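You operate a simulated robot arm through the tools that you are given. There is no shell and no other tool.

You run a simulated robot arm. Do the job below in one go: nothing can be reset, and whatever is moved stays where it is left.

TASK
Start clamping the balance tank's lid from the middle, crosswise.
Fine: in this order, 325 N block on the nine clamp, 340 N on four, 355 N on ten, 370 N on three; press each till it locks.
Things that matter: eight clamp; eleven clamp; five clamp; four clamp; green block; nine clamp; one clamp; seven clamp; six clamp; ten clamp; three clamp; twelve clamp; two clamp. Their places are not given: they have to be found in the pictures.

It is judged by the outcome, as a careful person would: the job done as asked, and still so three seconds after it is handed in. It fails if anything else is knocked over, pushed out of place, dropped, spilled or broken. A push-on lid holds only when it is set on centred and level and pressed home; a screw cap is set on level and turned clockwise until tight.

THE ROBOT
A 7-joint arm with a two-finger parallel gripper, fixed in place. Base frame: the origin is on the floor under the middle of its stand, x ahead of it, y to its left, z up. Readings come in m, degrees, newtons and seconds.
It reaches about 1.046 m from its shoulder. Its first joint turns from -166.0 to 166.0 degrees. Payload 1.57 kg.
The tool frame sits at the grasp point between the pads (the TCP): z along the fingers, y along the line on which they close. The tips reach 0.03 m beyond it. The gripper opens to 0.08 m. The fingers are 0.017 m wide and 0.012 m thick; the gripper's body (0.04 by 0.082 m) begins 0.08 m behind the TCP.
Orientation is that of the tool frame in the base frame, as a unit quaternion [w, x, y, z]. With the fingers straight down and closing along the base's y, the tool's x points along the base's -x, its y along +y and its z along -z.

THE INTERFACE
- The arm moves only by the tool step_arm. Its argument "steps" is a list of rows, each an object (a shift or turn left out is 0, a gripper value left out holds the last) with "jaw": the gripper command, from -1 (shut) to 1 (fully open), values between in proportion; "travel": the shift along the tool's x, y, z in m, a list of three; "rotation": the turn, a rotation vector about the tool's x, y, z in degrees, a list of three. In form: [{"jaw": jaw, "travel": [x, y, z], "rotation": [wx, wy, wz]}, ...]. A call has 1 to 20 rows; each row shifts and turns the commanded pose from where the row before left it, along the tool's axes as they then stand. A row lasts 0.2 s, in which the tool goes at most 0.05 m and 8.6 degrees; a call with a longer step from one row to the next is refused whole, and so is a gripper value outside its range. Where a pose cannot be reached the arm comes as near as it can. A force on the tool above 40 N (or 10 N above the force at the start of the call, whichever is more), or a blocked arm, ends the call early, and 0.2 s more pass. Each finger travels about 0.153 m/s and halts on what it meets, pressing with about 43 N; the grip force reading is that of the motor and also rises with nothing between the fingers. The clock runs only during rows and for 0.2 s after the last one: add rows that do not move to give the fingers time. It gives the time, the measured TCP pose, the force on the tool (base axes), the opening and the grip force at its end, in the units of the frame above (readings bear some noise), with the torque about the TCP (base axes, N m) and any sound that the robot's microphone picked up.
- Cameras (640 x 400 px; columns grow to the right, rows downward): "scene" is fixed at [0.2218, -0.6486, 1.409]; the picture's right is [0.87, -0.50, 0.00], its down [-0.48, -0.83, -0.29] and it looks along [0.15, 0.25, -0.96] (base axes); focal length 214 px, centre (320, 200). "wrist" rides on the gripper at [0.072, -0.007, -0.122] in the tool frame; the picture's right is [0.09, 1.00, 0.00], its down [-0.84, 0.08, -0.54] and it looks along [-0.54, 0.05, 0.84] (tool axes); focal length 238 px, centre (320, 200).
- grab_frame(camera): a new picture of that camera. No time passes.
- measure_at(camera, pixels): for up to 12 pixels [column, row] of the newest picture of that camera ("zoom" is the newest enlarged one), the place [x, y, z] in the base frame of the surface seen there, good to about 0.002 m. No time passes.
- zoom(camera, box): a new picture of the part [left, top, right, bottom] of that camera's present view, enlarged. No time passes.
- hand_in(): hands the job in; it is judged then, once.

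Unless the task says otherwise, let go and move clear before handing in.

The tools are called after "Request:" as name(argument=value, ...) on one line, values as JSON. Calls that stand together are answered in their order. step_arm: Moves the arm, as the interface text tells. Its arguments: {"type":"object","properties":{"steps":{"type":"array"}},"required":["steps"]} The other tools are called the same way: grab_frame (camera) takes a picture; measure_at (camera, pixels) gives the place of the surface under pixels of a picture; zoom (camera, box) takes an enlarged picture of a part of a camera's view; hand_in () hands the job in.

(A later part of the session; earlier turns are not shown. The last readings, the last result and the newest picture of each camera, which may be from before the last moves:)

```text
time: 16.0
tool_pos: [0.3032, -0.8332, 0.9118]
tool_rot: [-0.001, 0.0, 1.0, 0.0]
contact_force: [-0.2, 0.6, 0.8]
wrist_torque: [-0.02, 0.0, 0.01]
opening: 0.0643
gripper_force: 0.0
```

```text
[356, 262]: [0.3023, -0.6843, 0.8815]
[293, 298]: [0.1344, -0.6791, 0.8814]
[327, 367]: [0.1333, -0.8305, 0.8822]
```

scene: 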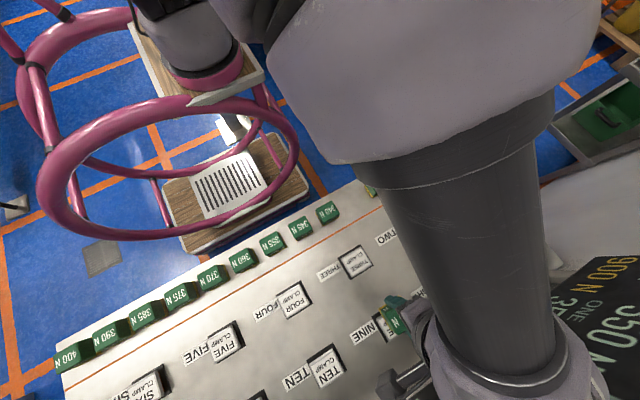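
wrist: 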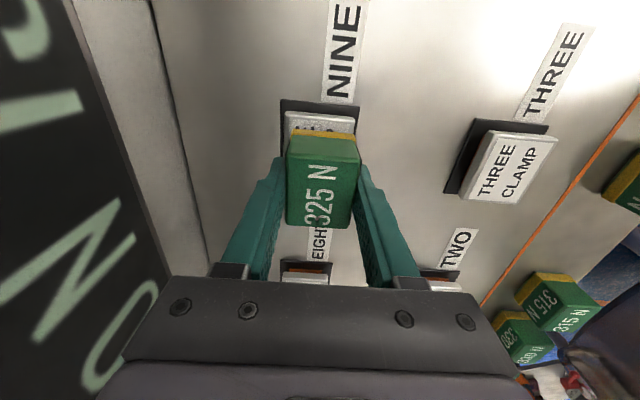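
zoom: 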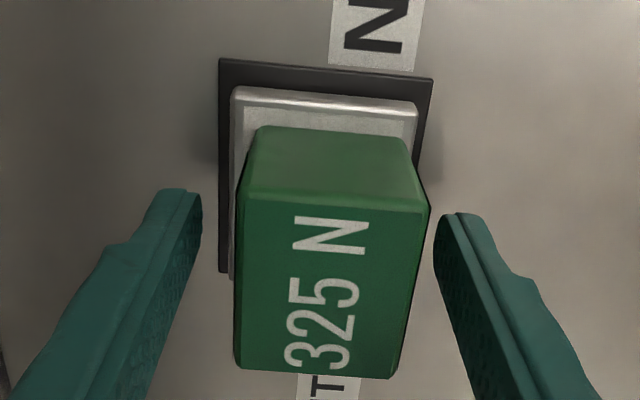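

The cap now rests at z≈0.877 with no load, about 5 mm below its free height, so it appears latched. I'll lift the hand clear and look at the block from above to be certain.

Request:
step_arm(steps=[{"jaw": 0.6, "travel": [0, 0, -0.01]}, {"jaw": 0.6, "travel": [0, 0, -0.025]}, {"jaw": 0.6, "travel": [0, 0, -0.035]}, {"jaw": 0.6, "travel": [0, 0, -0.035]}, {"jaw": 0.6}])

Request:
zoom(camera="wrist", box=[220, 80, 420, 240])

Request:
zoom(camera="scene", box=[350, 290, 450, 353])

```text
time: 17.2
tool_pos: [0.3023, -0.8324, 1.0192]
tool_rot: [0.0, 0.0, 1.0, 0.0]
contact_force: [0.7, -0.6, -0.3]
wrist_torque: [0.01, 0.02, 0.04]
opening: 0.0639
gripper_force: 0.1
```

```text
2.50 times, centred on (320, 160) of wrist
```

zoom: 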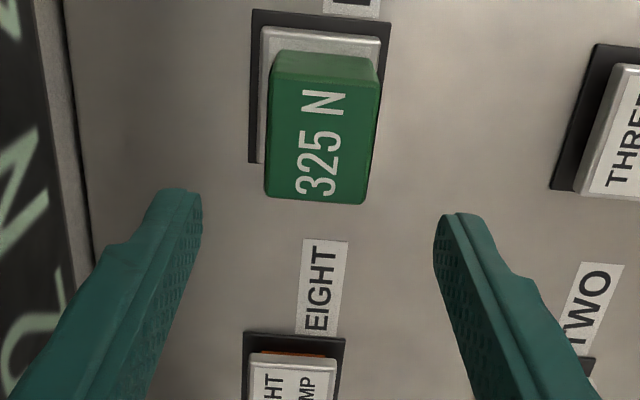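

```text
6.35 times, centred on (400, 322) of scene
```

zoom: 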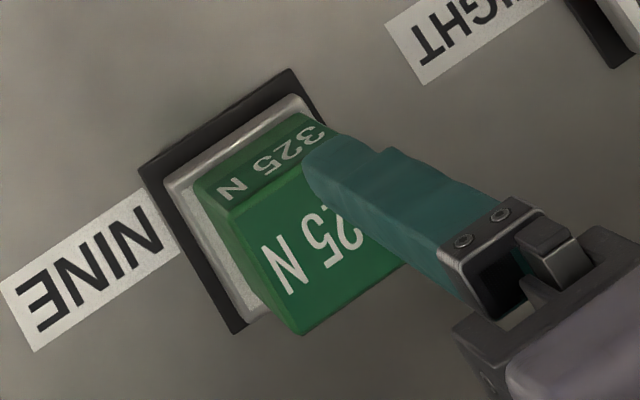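

The 325 N block sits square on the nine clamp, which stays depressed, with neither the block's yellow strip nor the cap's orange band showing. Next is the 340 N block, so I'll carry the open hand back over the row and stop above it.

Request:
step_arm(steps=[{"jaw": 0.6, "travel": [0.0024, 0.03, 0]}, {"jaw": 0.6, "travel": [0, 0.045, 0]}, {"jaw": 0.6, "travel": [0, 0.045, 0]}, {"jaw": 1, "travel": [0, 0.045, 0]}, {"jaw": 1, "travel": [0, 0.045, 0]}, {"jaw": 1, "travel": [0, 0.045, 0]}, {"jaw": 1, "travel": [0, 0.0285, 0.02]}, {"jaw": 1, "travel": [0, 0, 0.04]}, {"jaw": 1}])

Request:
grab_frame(camera="wrist")

Request:
grab_frame(camera="scene")

```text
time: 19.2
tool_pos: [0.2994, -0.5499, 0.9572]
tool_rot: [0.0, 0.0, 1.0, 0.001]
contact_force: [0.0, -0.1, -0.1]
wrist_torque: [0.01, 0.0, 0.01]
opening: 0.0801
gripper_force: 0.1
```

```text
taken
```

wrist: 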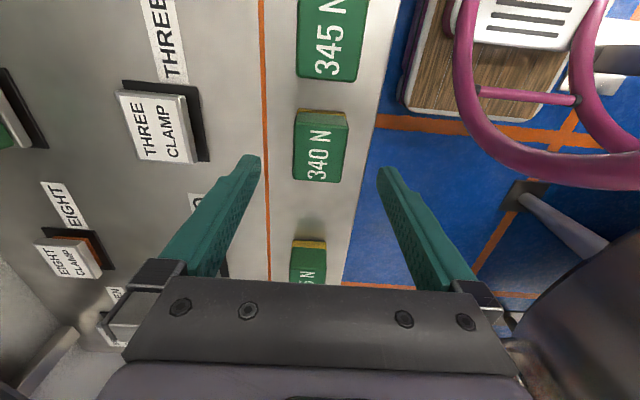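

```text
taken
```

scene: 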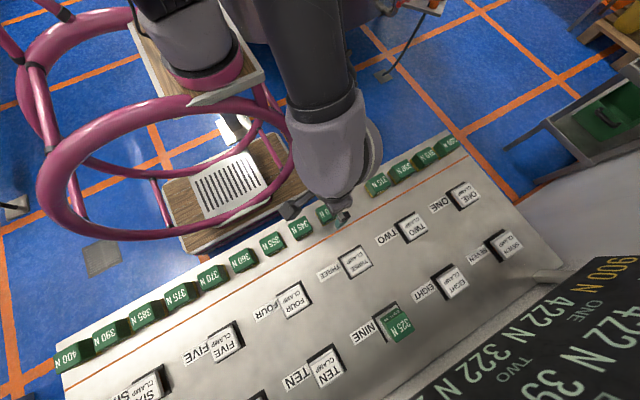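

The board is a live display and has changed: what read "350 N / 250 N" now reads "422 N / 322 N". I'll zoom in to understand what it shows before I carry on.

Request:
zoom(camera="scene", box=[400, 240, 640, 400])

Request:
zoom(camera="wrist", box=[0, 200, 120, 400])

```text
2.50 times, centred on (520, 320) of scene
```

zoom: 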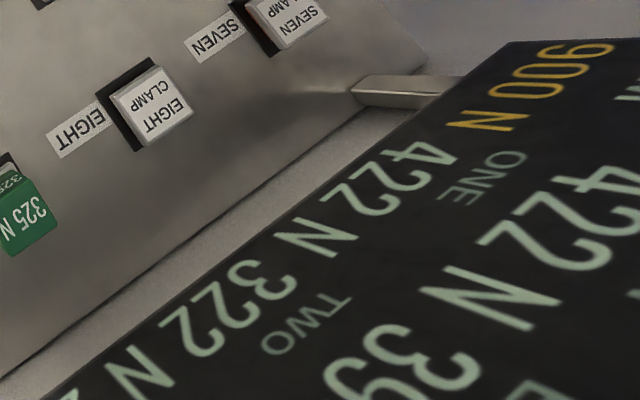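

```text
2.00 times, centred on (60, 300) of wrist
```

zoom: 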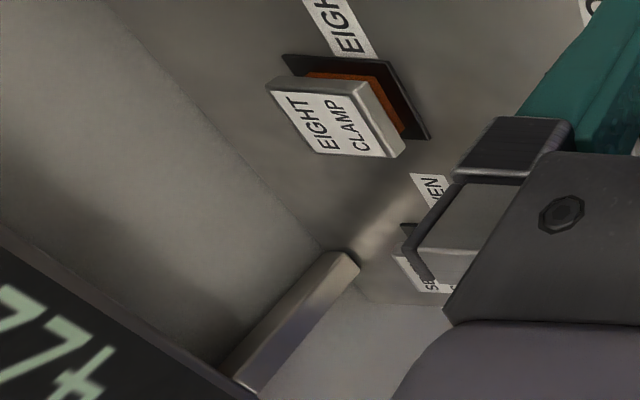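

The display appears to show a force per clamp (ONE, TWO, …) that changes with each lock. I'll raise the empty hand and turn the wrist camera toward the board to read all of it before the next block.

Request:
step_arm(steps=[{"jaw": 1, "travel": [0, 0, -0.05]}, {"jaw": 1, "travel": [0, 0, -0.05]}, {"jaw": 1, "travel": [0, 0, -0.05]}, {"jaw": 1, "travel": [0, 0, -0.04], "rotation": [0, 0, 8]}, {"jaw": 1, "rotation": [0, 0, 8.2]}, {"jaw": 1, "rotation": [0, 0, 8.2]}, {"jaw": 1, "rotation": [0, 0, 8.2]}, {"jaw": 1, "rotation": [0, 0, 8.2]}, {"jaw": 1, "rotation": [0, 0, 8.2]}, {"jaw": 1, "rotation": [0, 0, 8.2]}, {"jaw": 1, "rotation": [0, 0, 8.2]}, {"jaw": 1, "rotation": [0, 0, 8.2]}, {"jaw": 1, "rotation": [0, 0, 8.2]}, {"jaw": 1, "rotation": [0, 0, 8.2]}, {"jaw": 1}])

Request:
grab_frame(camera="wrist")

Request:
grab_frame(camera="scene")

```text
time: 22.4
tool_pos: [0.2999, -0.5503, 1.1482]
tool_rot: [0.0, 0.708, 0.706, 0.001]
contact_force: [-0.6, 0.4, 0.0]
wrist_torque: [0.01, -0.01, -0.01]
opening: 0.0798
gripper_force: 0.1
```

```text
taken
```

wrist: 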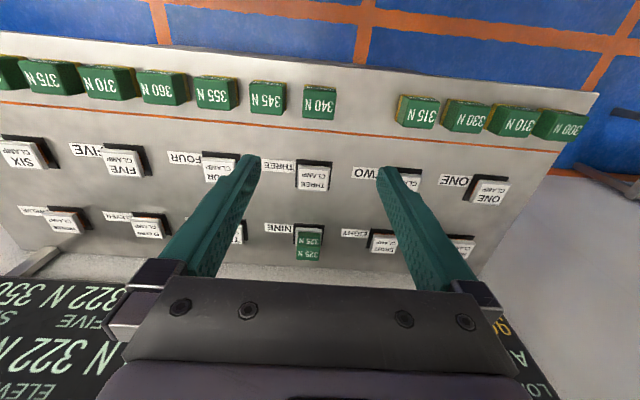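

```text
taken
```

scene: 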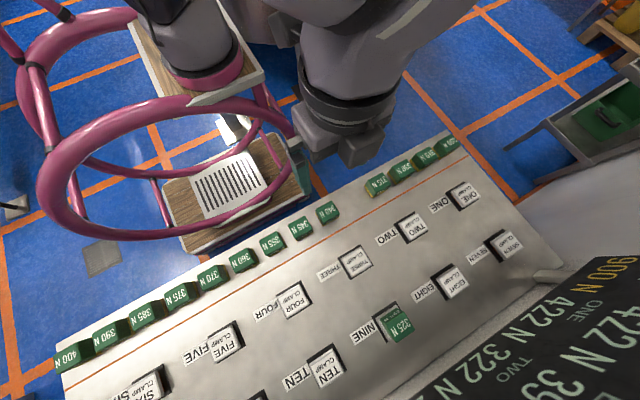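

The board shows at the bottom of the wrist view behind the gripper body (pieces like "322 N FIVE", "322 N ELEVEN"). I'll tilt the empty hand up 40° toward the board to see it all.

Request:
step_arm(steps=[{"jaw": 1, "rotation": [0, -8, 0]}, {"jaw": 1, "rotation": [0, -8, 0]}, {"jaw": 1, "rotation": [0, -8, 0]}, {"jaw": 1, "rotation": [0, -8, 0]}, {"jaw": 1, "rotation": [0, -8, 0]}, {"jaw": 1}])

Request:
grab_frame(camera="wrist")

Request:
grab_frame(camera="scene")

```text
time: 23.8
tool_pos: [0.2998, -0.5501, 1.1477]
tool_rot: [0.243, 0.664, 0.664, -0.242]
contact_force: [0.2, 0.0, 0.5]
wrist_torque: [-0.01, -0.04, 0.01]
opening: 0.0801
gripper_force: 0.0
```

```text
taken
```

wrist: 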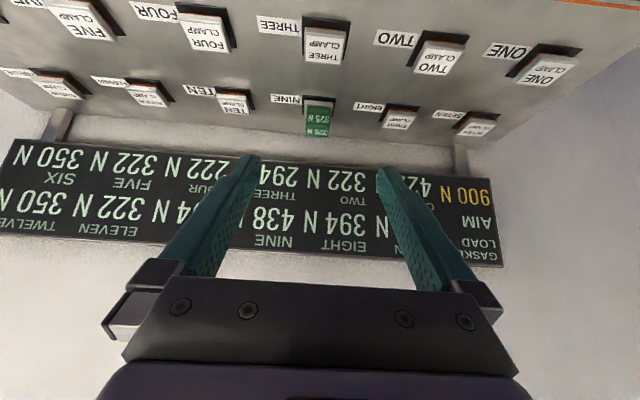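

```text
taken
```

scene: 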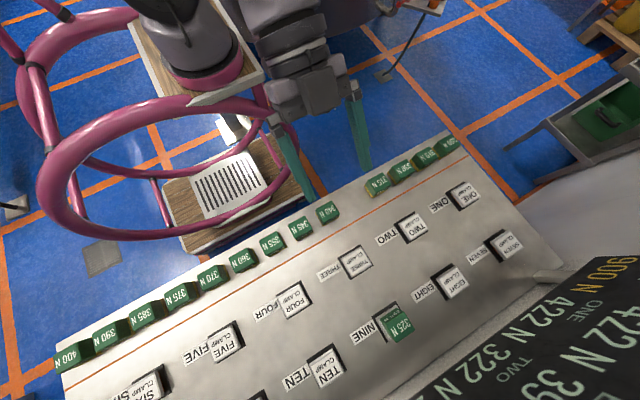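

The board reads "GASKET LOAD, AIM 900 N", with NINE now at 438 N and its neighbours raised, so the nine lock registered. I'll zoom in to record the values as a baseline for the next lock.

Request:
zoom(camera="wrist", box=[0, 120, 260, 282])

Request:
zoom(camera="wrist", box=[240, 120, 500, 282])

```text
2.46 times, centred on (130, 201) of wrist
```

zoom: 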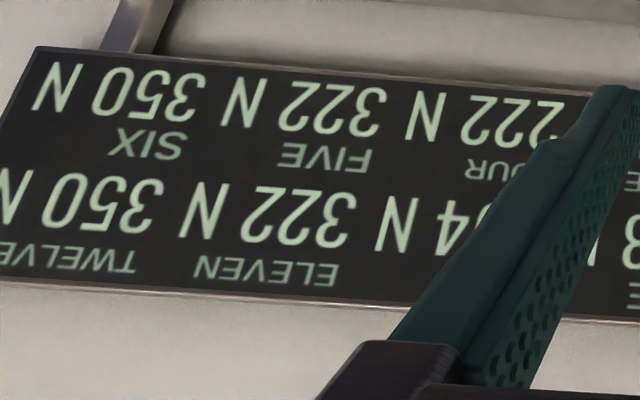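

```text
2.46 times, centred on (370, 201) of wrist
```

zoom: 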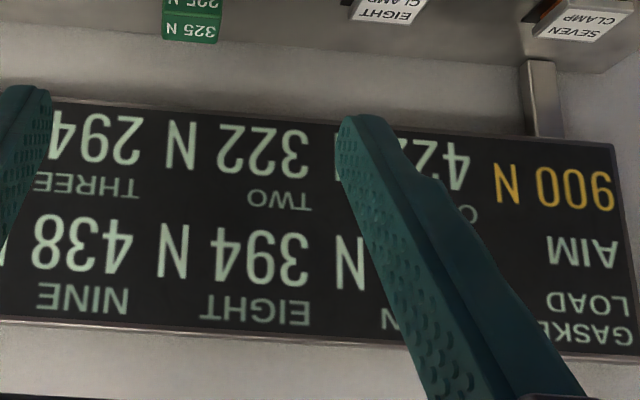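

Baseline after the first lock: THREE 294, FOUR 222, NINE 438, EIGHT 394, TWO 322, FIVE 322 and ELEVEN 322, which fits 325 N locked on nine. I'll turn the hand back to its original downward pose above the 340 N block.

Request:
step_arm(steps=[{"jaw": 1, "rotation": [0, 8, 0]}, {"jaw": 1, "rotation": [0, 8, 0]}, {"jaw": 1, "rotation": [0, 8, 0]}, {"jaw": 1, "rotation": [0, 8, 0]}, {"jaw": 1, "rotation": [0, 8, 0]}, {"jaw": 1, "rotation": [0, 0, -8]}, {"jaw": 1, "rotation": [0, 0, -8.2]}, {"jaw": 1, "rotation": [0, 0, -8.2]}, {"jaw": 1, "rotation": [0, 0, -8.2]}, {"jaw": 1, "rotation": [0, 0, -8.2]}, {"jaw": 1, "rotation": [0, 0, -8.2]}, {"jaw": 1, "rotation": [0, 0, -8.2]}, {"jaw": 1, "rotation": [0, 0, -8.2]}, {"jaw": 1, "rotation": [0, 0, -8.2]}, {"jaw": 1, "rotation": [0, 0, -8.2]}, {"jaw": 1, "rotation": [0, 0, -8.2]}, {"jaw": 1}])

Request:
step_arm(steps=[{"jaw": 1, "travel": [0, 0, 0.05]}, {"jaw": 1, "travel": [0, 0, 0.05]}, {"jaw": 1, "travel": [0, 0, 0.05]}, {"jaw": 1, "travel": [0, 0, 0.04]}, {"jaw": 1}])

Request:
grab_frame(camera="wrist")

```text
time: 27.4
tool_pos: [0.3011, -0.5499, 1.1469]
tool_rot: [0.0, -0.001, 1.0, 0.0]
contact_force: [0.1, 0.3, -0.1]
wrist_torque: [0.0, -0.02, -0.01]
opening: 0.0801
gripper_force: 0.0
```

```text
time: 28.6
tool_pos: [0.3007, -0.5493, 0.9569]
tool_rot: [0.001, 0.0, 1.0, -0.001]
contact_force: [0.9, -0.1, -0.1]
wrist_torque: [-0.02, 0.01, -0.02]
opening: 0.08
gripper_force: 0.0
```

```text
taken
```

wrist: 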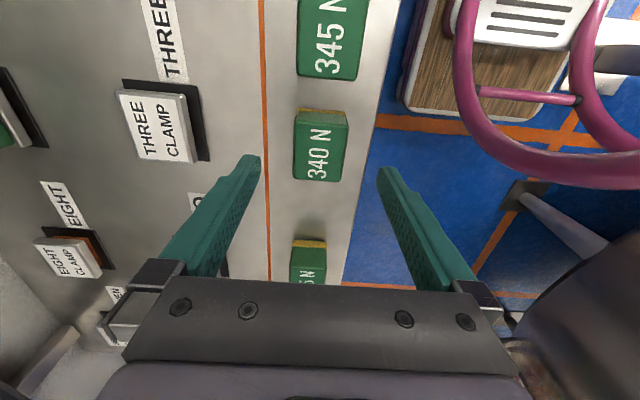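

The hand is square again over the 340 N block (wrist pixel ~(320,150)). I'll go down to z≈0.898 and close on it.

Request:
step_arm(steps=[{"jaw": 1, "travel": [0, 0, 0.02]}, {"jaw": 1, "travel": [0, 0, 0.02]}, {"jaw": 1, "travel": [0, 0, 0.019]}, {"jaw": 1}, {"jaw": -1}, {"jaw": -1}, {"jaw": -1}])

Request:
grab_frame(camera="wrist")

```text
time: 30.2
tool_pos: [0.2998, -0.5504, 0.8982]
tool_rot: [-0.001, -0.001, 1.0, 0.0]
contact_force: [0.0, 0.6, 0.7]
wrist_torque: [0.03, 0.01, 0.03]
opening: 0.0393
gripper_force: 42.4
```

```text
taken
```

wrist: 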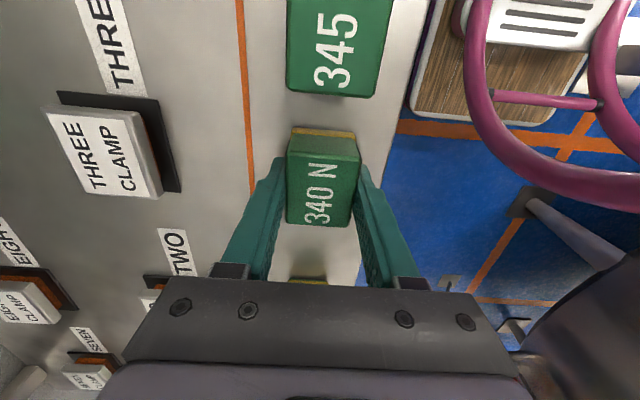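

The 340 N block is held (opening 0.0393 m). I'll lift it 9 cm and carry it over the four clamp at (0.1325, -0.6835).

Request:
step_arm(steps=[{"jaw": -1, "travel": [0, 0, -0.015]}, {"jaw": -1, "travel": [0, 0, -0.025]}, {"jaw": -1, "travel": [0, 0, -0.03]}, {"jaw": -1, "travel": [0, 0, -0.02]}, {"jaw": -1, "travel": [0.0278, -0.0215, 0]}, {"jaw": -1, "travel": [0.028, -0.0224, 0]}, {"jaw": -1, "travel": [0.028, -0.0224, 0]}, {"jaw": -1, "travel": [0.028, -0.0224, 0]}, {"jaw": -1, "travel": [0.028, -0.0224, 0]}, {"jaw": -1, "travel": [0.028, -0.0224, 0]}, {"jaw": -1}, {"jaw": -1}])

Request:
grab_frame(camera="wrist")

Request:
grab_frame(camera="scene")

```text
time: 32.8
tool_pos: [0.1326, -0.6847, 0.9895]
tool_rot: [0.001, 0.0, 1.0, -0.001]
contact_force: [0.2, 0.8, -1.3]
wrist_torque: [0.01, -0.01, 0.0]
opening: 0.0396
gripper_force: 42.5
```

```text
taken
```

wrist: 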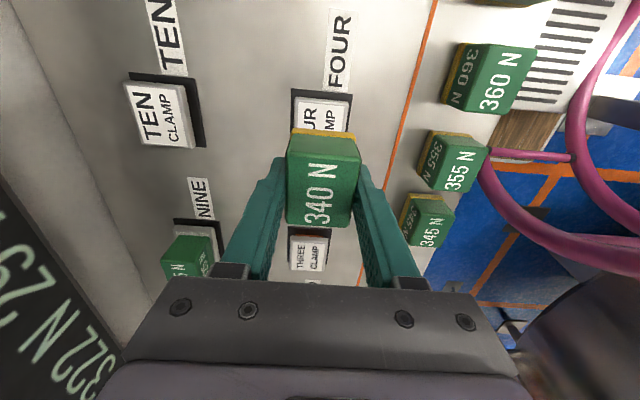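

```text
taken
```

scene: 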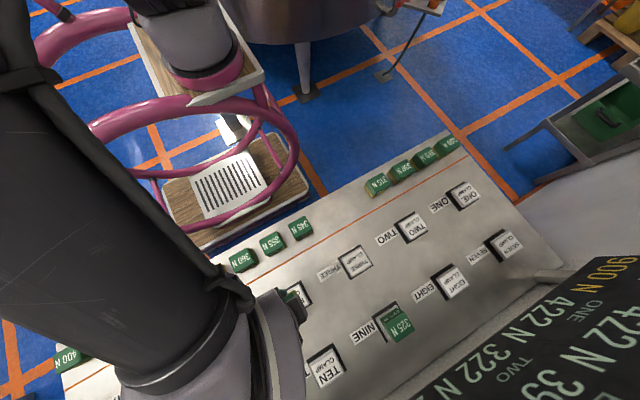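

The 340 N block is over the four clamp. I'll lower it to about 6 mm above the cap and check alignment in the wrist view.

Request:
step_arm(steps=[{"jaw": -1, "travel": [0, 0.0008, 0.02]}, {"jaw": -1, "travel": [0, 0, 0.02]}, {"jaw": -1, "travel": [0, 0, 0.015]}, {"jaw": -1, "travel": [0, 0, 0.006]}, {"jaw": -1}, {"jaw": -1}])

Request:
zoom(camera="wrist", box=[220, 80, 420, 240])

Request:
zoom(camera="scene", box=[250, 265, 350, 328])

```text
time: 34.2
tool_pos: [0.1326, -0.682, 0.9271]
tool_rot: [0.0, 0.0, 1.0, 0.001]
contact_force: [-0.2, -1.0, -1.2]
wrist_torque: [0.01, -0.02, -0.01]
opening: 0.0391
gripper_force: 42.8
```

```text
2.50 times, centred on (320, 160) of wrist
```

zoom: 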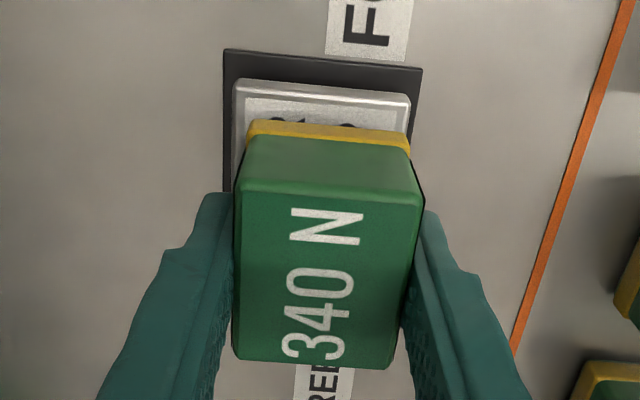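

```text
6.35 times, centred on (300, 296) of scene
```

zoom: 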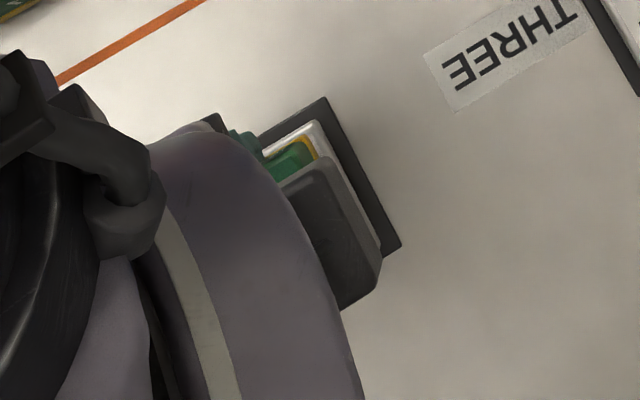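

The picture matches the first placement; I'll verify the offset between block base and cap with a few points before pressing.

Request:
zoom(camera="wrist", box=[220, 80, 420, 240])

Request:
measure_at(camera="zoom", pixels=[[240, 100], [405, 108], [320, 102], [255, 130], [400, 145], [330, 135], [238, 160], [410, 135]])

```text
2.50 times, centred on (320, 160) of wrist
```

zoom: 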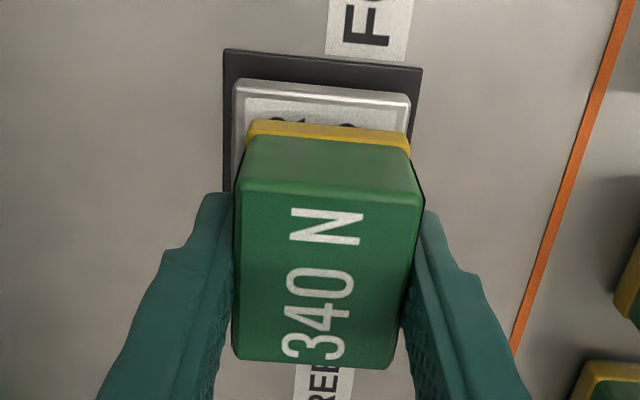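

```text
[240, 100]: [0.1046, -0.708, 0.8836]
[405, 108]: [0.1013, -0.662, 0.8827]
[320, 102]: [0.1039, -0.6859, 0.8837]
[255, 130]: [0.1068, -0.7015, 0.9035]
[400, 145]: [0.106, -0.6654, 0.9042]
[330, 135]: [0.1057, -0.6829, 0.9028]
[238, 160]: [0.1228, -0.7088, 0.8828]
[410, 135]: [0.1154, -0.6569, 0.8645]
```

The block base edge (x≈0.106) and cap edge (x≈0.1035) show it's about 1 mm toward -x and +y. I'll correct that while lowering and press most of the spring travel.

Request:
step_arm(steps=[{"jaw": -1, "travel": [-0.001, -0.001, 0.002]}, {"jaw": -1, "travel": [0, 0, 0.002]}, {"jaw": -1, "travel": [0, 0, 0.002]}, {"jaw": -1, "travel": [0, 0, 0.002]}, {"jaw": -1, "travel": [0, 0, 0.002]}, {"jaw": -1, "travel": [0, 0, 0.002]}, {"jaw": -1, "travel": [0, 0, 0.0015]}, {"jaw": -1, "travel": [0, 0, 0.0015]}, {"jaw": -1, "travel": [0, 0, 0.0015]}, {"jaw": -1, "travel": [0, 0, 0.001]}])

Request:
zoom(camera="wrist", box=[220, 80, 420, 240])

```text
time: 36.4
tool_pos: [0.133, -0.6842, 0.9131]
tool_rot: [0.001, 0.0, 1.0, -0.002]
contact_force: [-0.6, 6.1, 32.2]
wrist_torque: [0.39, 0.04, 0.0]
opening: 0.0393
gripper_force: 42.9
```

```text
2.50 times, centred on (320, 160) of wrist
```

zoom: 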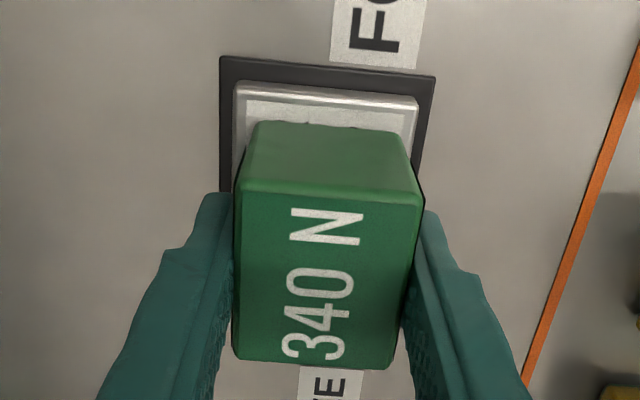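

It's at the stop with 32 N and the yellow strip has gone, as with the first block. I'll give it a little more to match the first lock's force, then ease off.

Request:
step_arm(steps=[{"jaw": -1, "travel": [0, 0, 0.0005]}, {"jaw": -1}])

Request:
zoom(camera="wrist", box=[220, 80, 420, 240])

Request:
zoom(camera="scene", box=[400, 240, 640, 400])

```text
time: 37.0
tool_pos: [0.1334, -0.6838, 0.9112]
tool_rot: [0.0, 0.0, 1.0, -0.002]
contact_force: [1.1, 1.6, 37.9]
wrist_torque: [0.19, -0.03, -0.01]
opening: 0.0394
gripper_force: 43.1
```

```text
2.50 times, centred on (320, 160) of wrist
```

zoom: 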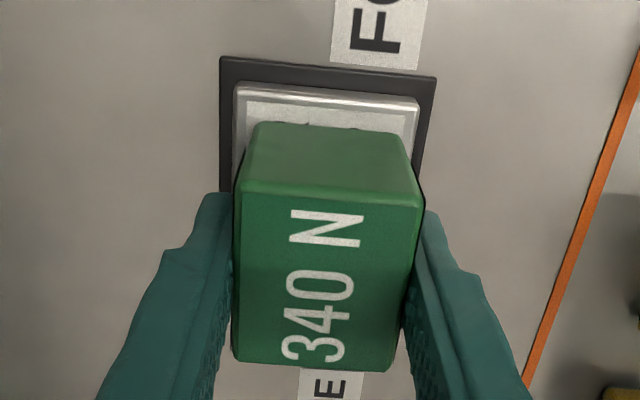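

```text
2.50 times, centred on (520, 320) of scene
```

zoom: 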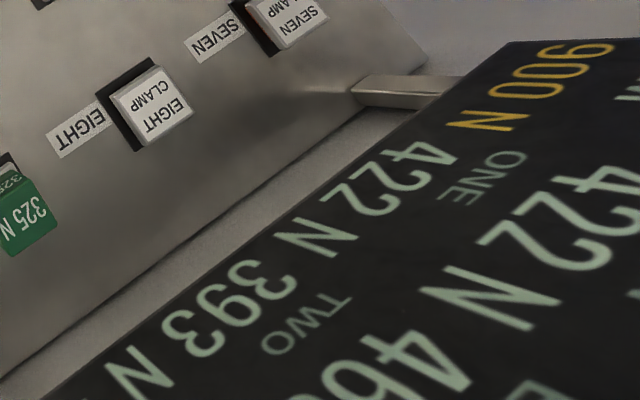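

The display's TWO value went from 322 N to 393 N, so the four clamp has locked. I'll ease off the push and release.

Request:
step_arm(steps=[{"jaw": -1, "travel": [0, 0, -0.0015]}, {"jaw": -1, "travel": [0, 0, -0.0015]}, {"jaw": -1, "travel": [0, 0, -0.0015]}, {"jaw": -1}])

```text
time: 38.0
tool_pos: [0.1332, -0.6831, 0.9135]
tool_rot: [0.0, 0.0, 1.0, 0.001]
contact_force: [-0.6, 1.2, 2.5]
wrist_torque: [-0.03, -0.01, 0.0]
opening: 0.0396
gripper_force: 43.1
```

The push is down to 2.5 N. I'll open the fingers and lift straight up.

Request:
step_arm(steps=[{"jaw": 0.0}, {"jaw": 0.4}, {"jaw": 0.6}, {"jaw": 0.6}, {"jaw": 0.6, "travel": [0, 0, -0.01]}, {"jaw": 0.6, "travel": [0, 0, -0.025]}, {"jaw": 0.6, "travel": [0, 0, -0.035]}, {"jaw": 0.6, "travel": [0, 0, -0.035]}, {"jaw": 0.6}])

Request:
grab_frame(camera="wrist")

Request:
grab_frame(camera="scene")

```text
time: 40.0
tool_pos: [0.1333, -0.6841, 1.019]
tool_rot: [0.0, 0.0, 1.0, 0.0]
contact_force: [0.3, -0.3, -0.2]
wrist_torque: [-0.01, -0.02, 0.0]
opening: 0.0641
gripper_force: 0.0
```

```text
taken
```

wrist: 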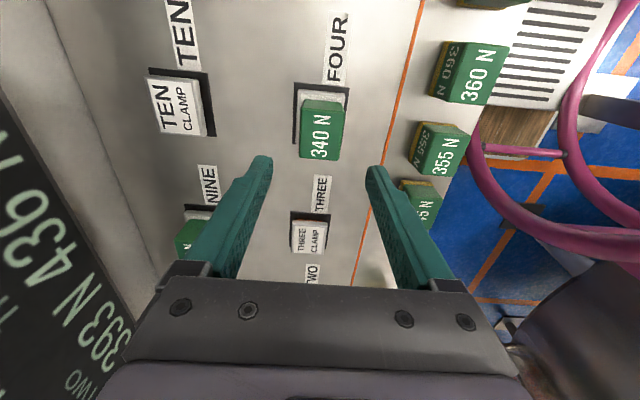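

```text
taken
```

scene: 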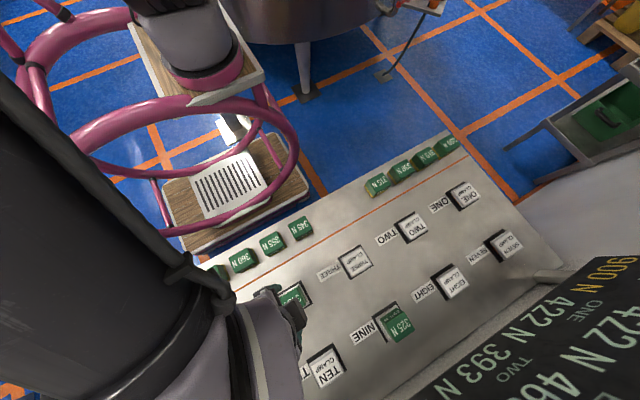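

The 340 N block sits square on four, and THREE rose from 294 to 436 N, confirming the lock. Now I'll go to the 355 N block at (0.1495, -0.549).

Request:
step_arm(steps=[{"jaw": 0.6, "travel": [-0.0041, 0.0335, 0]}, {"jaw": 0.6, "travel": [-0.0041, 0.0335, 0]}, {"jaw": 1, "travel": [-0.0041, 0.0335, 0]}, {"jaw": 1, "travel": [-0.004, 0.0335, 0.02]}, {"jaw": 1, "travel": [0, 0, 0.04]}, {"jaw": 1}, {"jaw": 1}])

Request:
grab_frame(camera="wrist")

Request:
grab_frame(camera="scene")

```text
time: 41.6
tool_pos: [0.1513, -0.5502, 0.9605]
tool_rot: [0.0, 0.001, 1.0, 0.0]
contact_force: [-0.3, -0.2, -0.7]
wrist_torque: [0.01, 0.01, 0.07]
opening: 0.08
gripper_force: 0.0
```

```text
taken
```

wrist: 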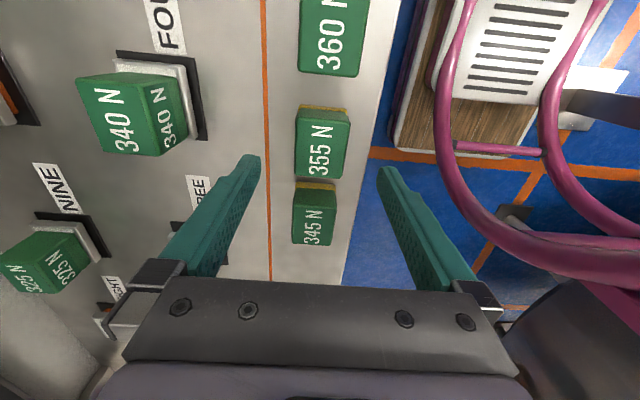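

```text
taken
```

scene: 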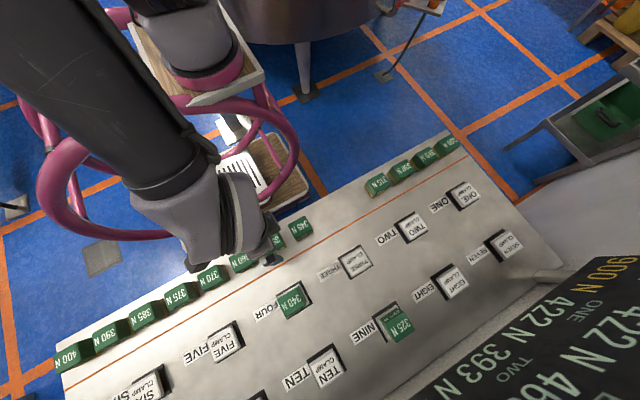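

The 355 N block lies between the fingers just like the earlier ones (wrist ~(322,145)). I'll nudge 1 mm, descend to z≈0.898 and close.

Request:
step_arm(steps=[{"jaw": 1, "travel": [0.001, 0, 0.02]}, {"jaw": 1, "travel": [0, 0, 0.02]}, {"jaw": 1, "travel": [0, 0, 0.021]}, {"jaw": 1}, {"jaw": -1}, {"jaw": -1}, {"jaw": -1}])

Request:
grab_frame(camera="wrist")

```text
time: 43.2
tool_pos: [0.15, -0.551, 0.8984]
tool_rot: [0.0, 0.0, 1.0, -0.002]
contact_force: [-0.1, -0.1, -0.3]
wrist_torque: [0.01, 0.01, 0.03]
opening: 0.039
gripper_force: 43.0
```

```text
taken
```

wrist: 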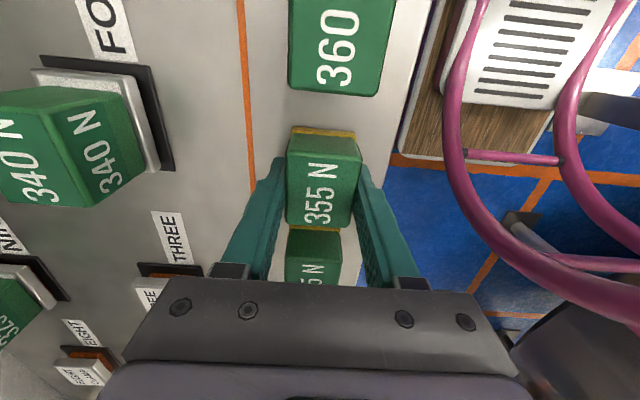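

The 355 N block is held (opening 0.039 m). I'll lift it 12 cm so it clears the 340 N block on four, then carry it toward ten and stop short of the board to check.

Request:
step_arm(steps=[{"jaw": -1, "travel": [0, 0, -0.015]}, {"jaw": -1, "travel": [0, 0, -0.035]}, {"jaw": -1, "travel": [0, 0, -0.04]}, {"jaw": -1, "travel": [0, 0, -0.03]}, {"jaw": -1, "travel": [0.0033, -0.04, 0]}, {"jaw": -1, "travel": [0.0035, -0.045, 0]}, {"jaw": -1, "travel": [0.0035, -0.045, 0]}, {"jaw": -1, "travel": [0.0035, -0.045, 0]}, {"jaw": -1, "travel": [0.0035, -0.045, 0]}, {"jaw": -1, "travel": [0, -0.0225, 0]}, {"jaw": -1}])

Request:
grab_frame(camera="wrist")

Request:
grab_frame(camera="scene")

```text
time: 45.6
tool_pos: [0.1323, -0.7922, 1.0185]
tool_rot: [0.001, 0.0, 1.0, -0.001]
contact_force: [0.4, 0.0, -0.3]
wrist_torque: [0.04, -0.01, 0.01]
opening: 0.0392
gripper_force: 42.6
```

```text
taken
```

wrist: 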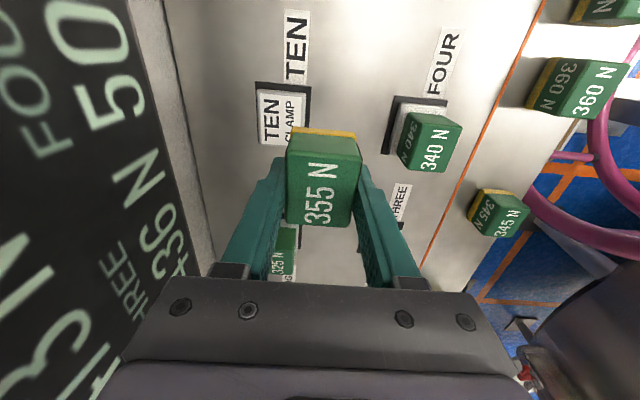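

```text
taken
```

scene: 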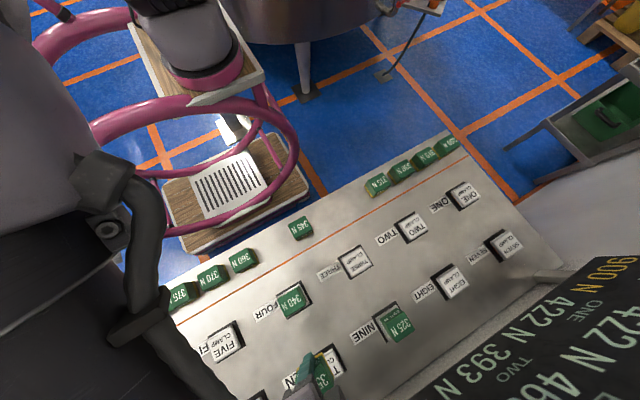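

The 355 N block is just short of ten with no contact. I'll ease the last 4 cm in, then lower it to about 6 mm above the cap.

Request:
step_arm(steps=[{"jaw": -1, "travel": [0, -0.01, 0]}, {"jaw": -1, "travel": [0, -0.01, 0]}, {"jaw": -1, "travel": [0, -0.01, 0]}, {"jaw": -1, "travel": [0, -0.01, 0]}, {"jaw": -1, "travel": [0, 0, 0.02]}, {"jaw": -1, "travel": [0, 0, 0.025]}, {"jaw": -1, "travel": [0, 0, 0.025]}, {"jaw": -1, "travel": [0, 0, 0.015]}, {"jaw": -1, "travel": [0, 0, 0.006]}, {"jaw": -1}, {"jaw": -1}])

Request:
zoom(camera="scene", box=[280, 330, 392, 400])

Request:
zoom(camera="wrist", box=[220, 80, 420, 240])

```text
time: 48.0
tool_pos: [0.1324, -0.8304, 0.9266]
tool_rot: [0.001, 0.0, 1.0, 0.0]
contact_force: [0.3, 1.0, -0.6]
wrist_torque: [-0.03, -0.03, -0.03]
opening: 0.0392
gripper_force: 43.0
```

```text
5.71 times, centred on (336, 365) of scene
```

zoom: 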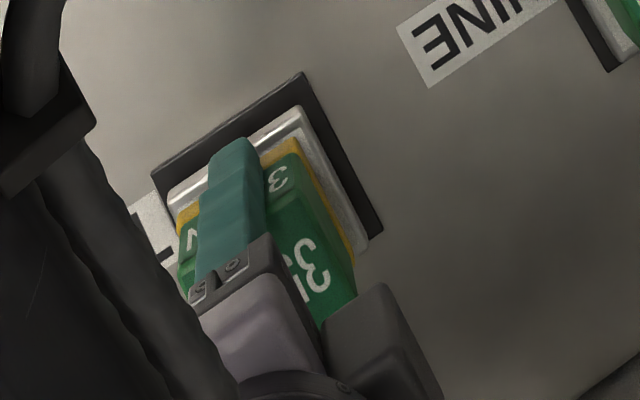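

```text
2.50 times, centred on (320, 160) of wrist
```

zoom: 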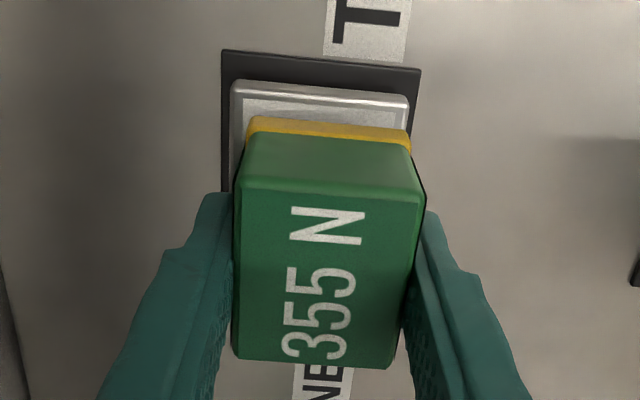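

The block is hovering over ten with a similar look to the others. I'll measure the edges for a fine correction.

Request:
measure_at(camera="zoom", pixels=[[238, 98], [402, 108], [320, 102], [255, 127], [400, 142], [330, 133], [236, 160], [300, 85], [233, 120], [250, 130], [407, 140]])

Request:
zoom(camera="scene", box=[280, 330, 392, 400])

Request:
measure_at(camera="zoom", pixels=[[172, 195], [298, 110], [360, 235], [300, 145], [352, 255], [325, 190], [340, 185], [285, 150]])

```text
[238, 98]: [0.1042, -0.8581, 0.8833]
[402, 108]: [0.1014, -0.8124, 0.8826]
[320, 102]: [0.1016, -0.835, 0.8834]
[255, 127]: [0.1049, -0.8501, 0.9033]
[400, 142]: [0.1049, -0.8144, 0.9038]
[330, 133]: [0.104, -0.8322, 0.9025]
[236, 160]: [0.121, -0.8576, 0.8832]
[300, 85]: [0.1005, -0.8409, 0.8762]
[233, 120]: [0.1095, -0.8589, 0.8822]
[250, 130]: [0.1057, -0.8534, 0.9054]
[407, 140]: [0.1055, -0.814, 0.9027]
```

```text
5.71 times, centred on (336, 365) of scene
```

zoom: 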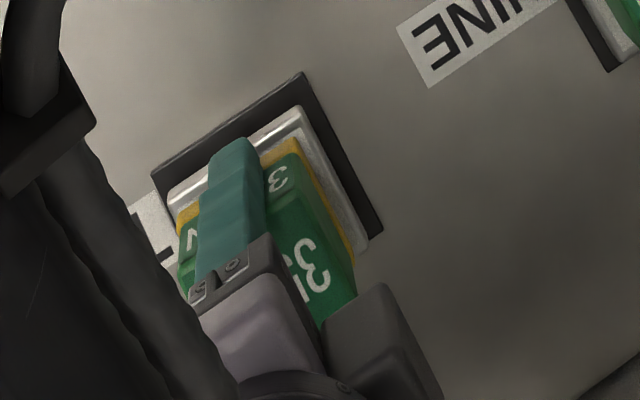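

```text
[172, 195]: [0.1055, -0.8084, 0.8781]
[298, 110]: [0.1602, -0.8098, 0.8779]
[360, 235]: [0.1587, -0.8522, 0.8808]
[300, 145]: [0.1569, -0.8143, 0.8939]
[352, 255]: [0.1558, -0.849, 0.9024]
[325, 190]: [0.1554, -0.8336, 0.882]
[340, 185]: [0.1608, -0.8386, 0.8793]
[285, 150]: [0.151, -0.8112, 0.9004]
```

The block is within about 1 mm of centred. I'll correct 1 mm in x and y while lowering, and press as before.

Request:
step_arm(steps=[{"jaw": -1, "travel": [-0.001, -0.001, 0.002]}, {"jaw": -1, "travel": [0, 0, 0.002]}, {"jaw": -1, "travel": [0, 0, 0.002]}, {"jaw": -1, "travel": [0, 0, 0.002]}, {"jaw": -1, "travel": [0, 0, 0.002]}, {"jaw": -1, "travel": [0, 0, 0.002]}, {"jaw": -1, "travel": [0, 0, 0.0015]}, {"jaw": -1, "travel": [0, 0, 0.0015]}, {"jaw": -1, "travel": [0, 0, 0.0015]}])

Request:
zoom(camera="wrist", box=[220, 80, 420, 240])

Request:
zoom(camera="scene", box=[400, 240, 640, 400])

```text
time: 50.0
tool_pos: [0.1321, -0.8336, 0.9106]
tool_rot: [0.0, 0.0, 1.0, -0.001]
contact_force: [-0.3, 0.4, 7.1]
wrist_torque: [0.14, 0.0, -0.03]
opening: 0.0394
gripper_force: 42.8
```

```text
2.50 times, centred on (320, 160) of wrist
```

zoom: 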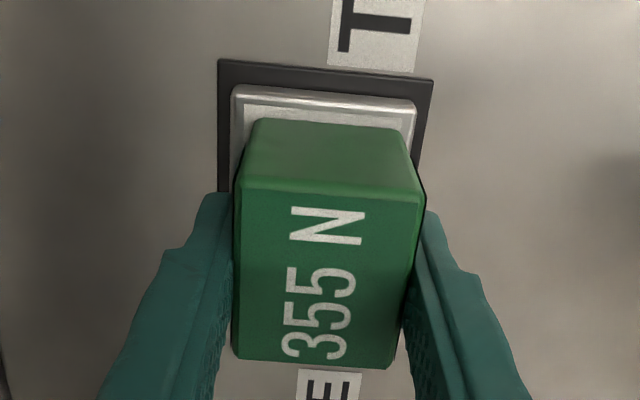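

```text
2.50 times, centred on (520, 320) of scene
```

zoom: 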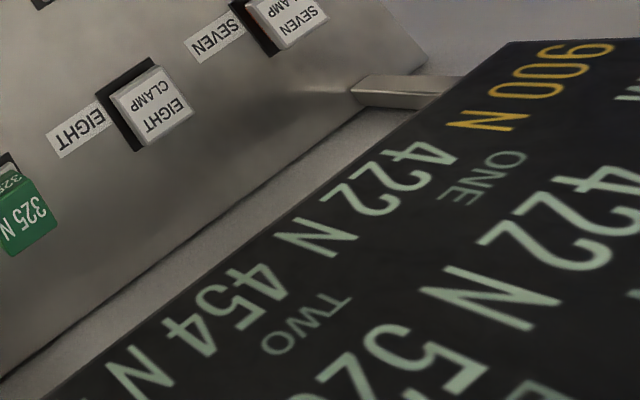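

The display has already changed (TWO 393→454, EIGHT now 52x) and the yellow strip has gone at just 7 N, so ten has locked. I'll press 1 mm more to be sure it's home, as with the others, then ease off.

Request:
step_arm(steps=[{"jaw": -1, "travel": [0, 0, 0.001]}, {"jaw": -1, "travel": [0, 0, 0.001]}])

Request:
zoom(camera="scene", box=[400, 240, 640, 400])

```text
time: 50.6
tool_pos: [0.1333, -0.8342, 0.9109]
tool_rot: [0.0, 0.0, 1.0, -0.001]
contact_force: [1.4, 5.2, 24.0]
wrist_torque: [0.35, 0.07, -0.04]
opening: 0.0394
gripper_force: 42.7
```

```text
2.50 times, centred on (520, 320) of scene
```

zoom: 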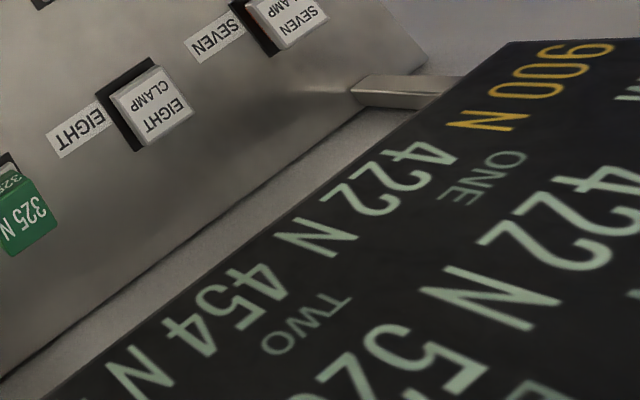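

It's firmly at the stop (24 N) and the display hasn't changed, so ten is locked. I'll ease off 3.2 mm, then release and lift.

Request:
step_arm(steps=[{"jaw": -1, "travel": [0, 0, -0.0015]}, {"jaw": -1, "travel": [0, 0, -0.0015]}, {"jaw": -1}])

```text
time: 51.4
tool_pos: [0.1327, -0.8325, 0.9119]
tool_rot: [0.001, 0.0, 1.0, 0.0]
contact_force: [0.5, -3.5, 8.5]
wrist_torque: [-0.2, 0.01, 0.03]
opening: 0.0393
gripper_force: 43.0
```

There's still 8.5 N of push, so I'll ease off another 1 mm, then open and lift straight up.

Request:
step_arm(steps=[{"jaw": -1, "travel": [0, 0, -0.001]}, {"jaw": -1}, {"jaw": 0.0}, {"jaw": 0.4}, {"jaw": 0.6}, {"jaw": 0.6}, {"jaw": 0.6, "travel": [0, 0, -0.01]}, {"jaw": 0.6, "travel": [0, 0, -0.025]}, {"jaw": 0.6, "travel": [0, 0, -0.035]}, {"jaw": 0.6, "travel": [0, 0, -0.035]}, {"jaw": 0.6}])

Request:
grab_frame(camera="wrist")

Request:
grab_frame(camera="scene")

```text
time: 53.8
tool_pos: [0.1319, -0.832, 1.0188]
tool_rot: [0.0, 0.0, 1.0, 0.0]
contact_force: [-0.5, 0.2, 0.2]
wrist_torque: [-0.01, 0.02, -0.02]
opening: 0.0639
gripper_force: 0.1
```

```text
taken
```

wrist: 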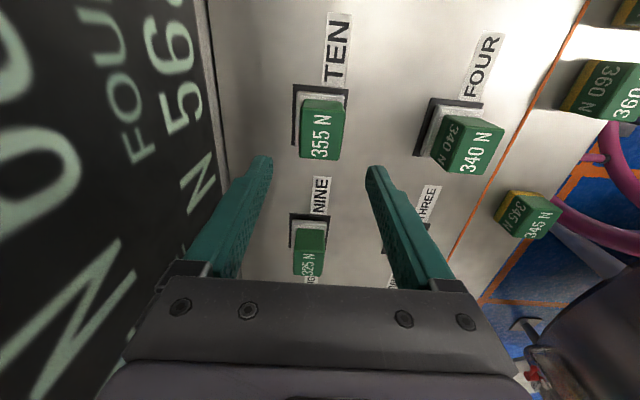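

```text
taken
```

scene: 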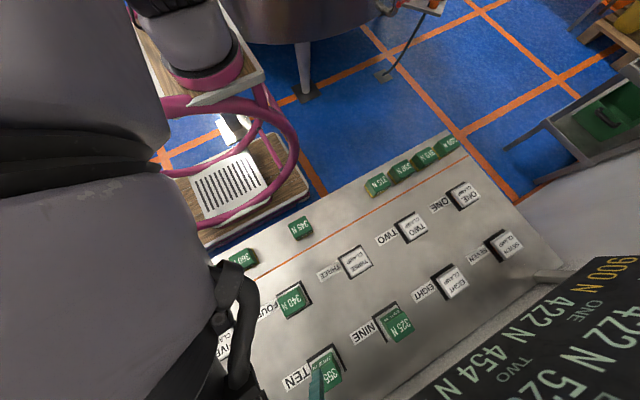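

The 355 N block sits square on ten, and all three placed blocks look right (wrist (322,130), (312,250), (470,145)). Now I'll go for the 370 N block near (0.000, -0.549), stopping above it to check.

Request:
step_arm(steps=[{"jaw": 0.6, "travel": [0.0137, 0.03, 0]}, {"jaw": 0.6, "travel": [0.02, 0.042, 0]}, {"jaw": 0.6, "travel": [0.02, 0.042, 0]}, {"jaw": 0.6, "travel": [0.02, 0.042, 0]}, {"jaw": 1, "travel": [0.02, 0.042, 0]}, {"jaw": 1, "travel": [0.02, 0.042, 0]}, {"jaw": 1, "travel": [0.02, 0.044, 0]}, {"jaw": 1}, {"jaw": 1}])

Request:
grab_frame(camera="wrist")

Request:
grab_frame(camera="scene")

```text
time: 55.8
tool_pos: [-0.002, -0.5481, 1.0159]
tool_rot: [0.001, 0.0, 1.0, 0.0]
contact_force: [0.4, 0.4, -0.4]
wrist_torque: [0.01, -0.02, 0.0]
opening: 0.0798
gripper_force: 0.0
```

```text
taken
```

wrist: 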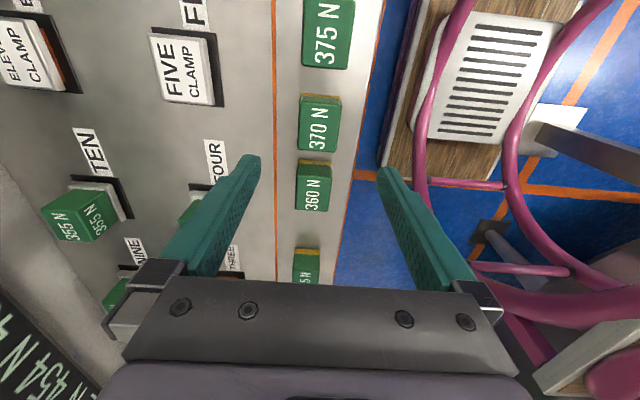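

```text
taken
```

scene: 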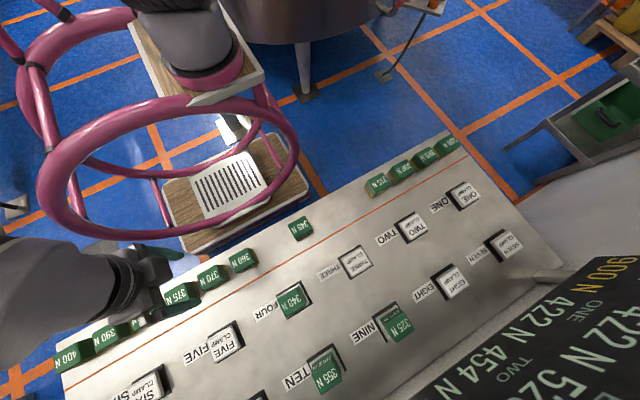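

The hand is above the 370 N block, which I can read at wrist (320,122), with 360 N beside it at (313,185). I'll lower to z≈0.957 and measure where the block sits relative to the fingers.

Request:
step_arm(steps=[{"jaw": 1, "travel": [0, -0.0005, 0.02]}, {"jaw": 1, "travel": [0, 0, 0.02]}, {"jaw": 1, "travel": [0, 0, 0.019]}, {"jaw": 1}, {"jaw": 1}])

Request:
grab_frame(camera="wrist")

Request:
zoom(camera="scene", box=[120, 240, 260, 328])

```text
time: 57.0
tool_pos: [0.0004, -0.5494, 0.9596]
tool_rot: [0.001, -0.001, 1.0, 0.0]
contact_force: [0.3, 0.3, -0.1]
wrist_torque: [0.01, -0.01, -0.03]
opening: 0.0799
gripper_force: 0.1
```

```text
taken
```

wrist: 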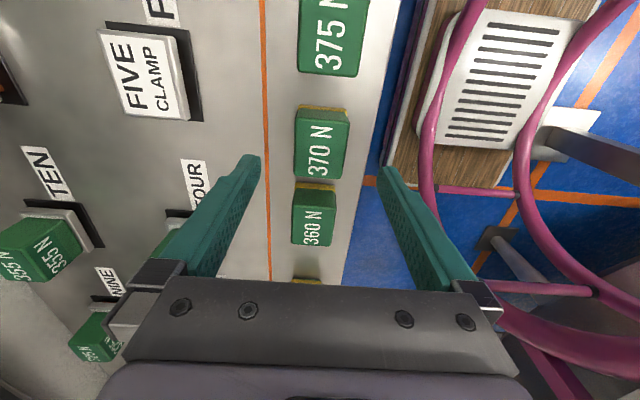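

```text
4.55 times, centred on (190, 284) of scene
```

zoom: 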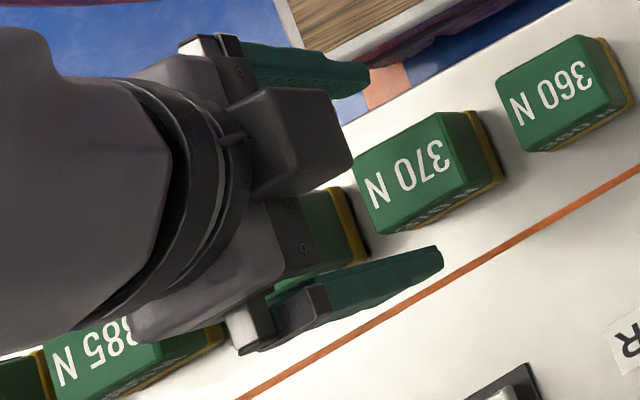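

The wrist view matches the earlier pick-ups (370 N at rows 106–180, columns 295–350). I'll descend to z≈0.898 and close on it.

Request:
step_arm(steps=[{"jaw": 1, "travel": [0, 0, 0.02]}, {"jaw": 1, "travel": [0, 0, 0.02]}, {"jaw": 1, "travel": [0, 0, 0.0205]}, {"jaw": 1}, {"jaw": -1}, {"jaw": -1}, {"jaw": -1}])

Request:
grab_frame(camera="wrist")

```text
time: 58.6
tool_pos: [-0.0008, -0.5496, 0.8996]
tool_rot: [0.0, 0.0, 1.0, 0.0]
contact_force: [0.2, -0.2, 0.3]
wrist_torque: [0.0, 0.01, 0.0]
opening: 0.0395
gripper_force: 43.1
```

```text
taken
```

wrist: 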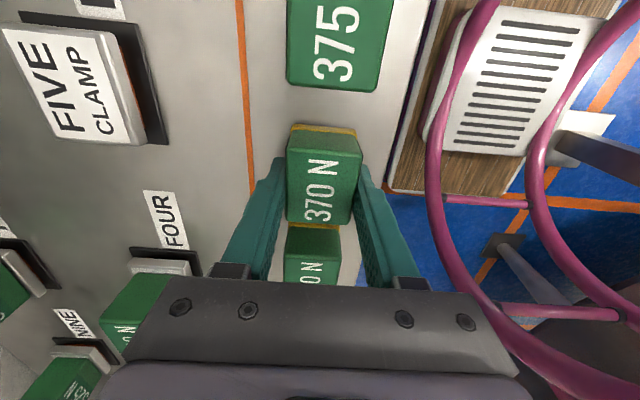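

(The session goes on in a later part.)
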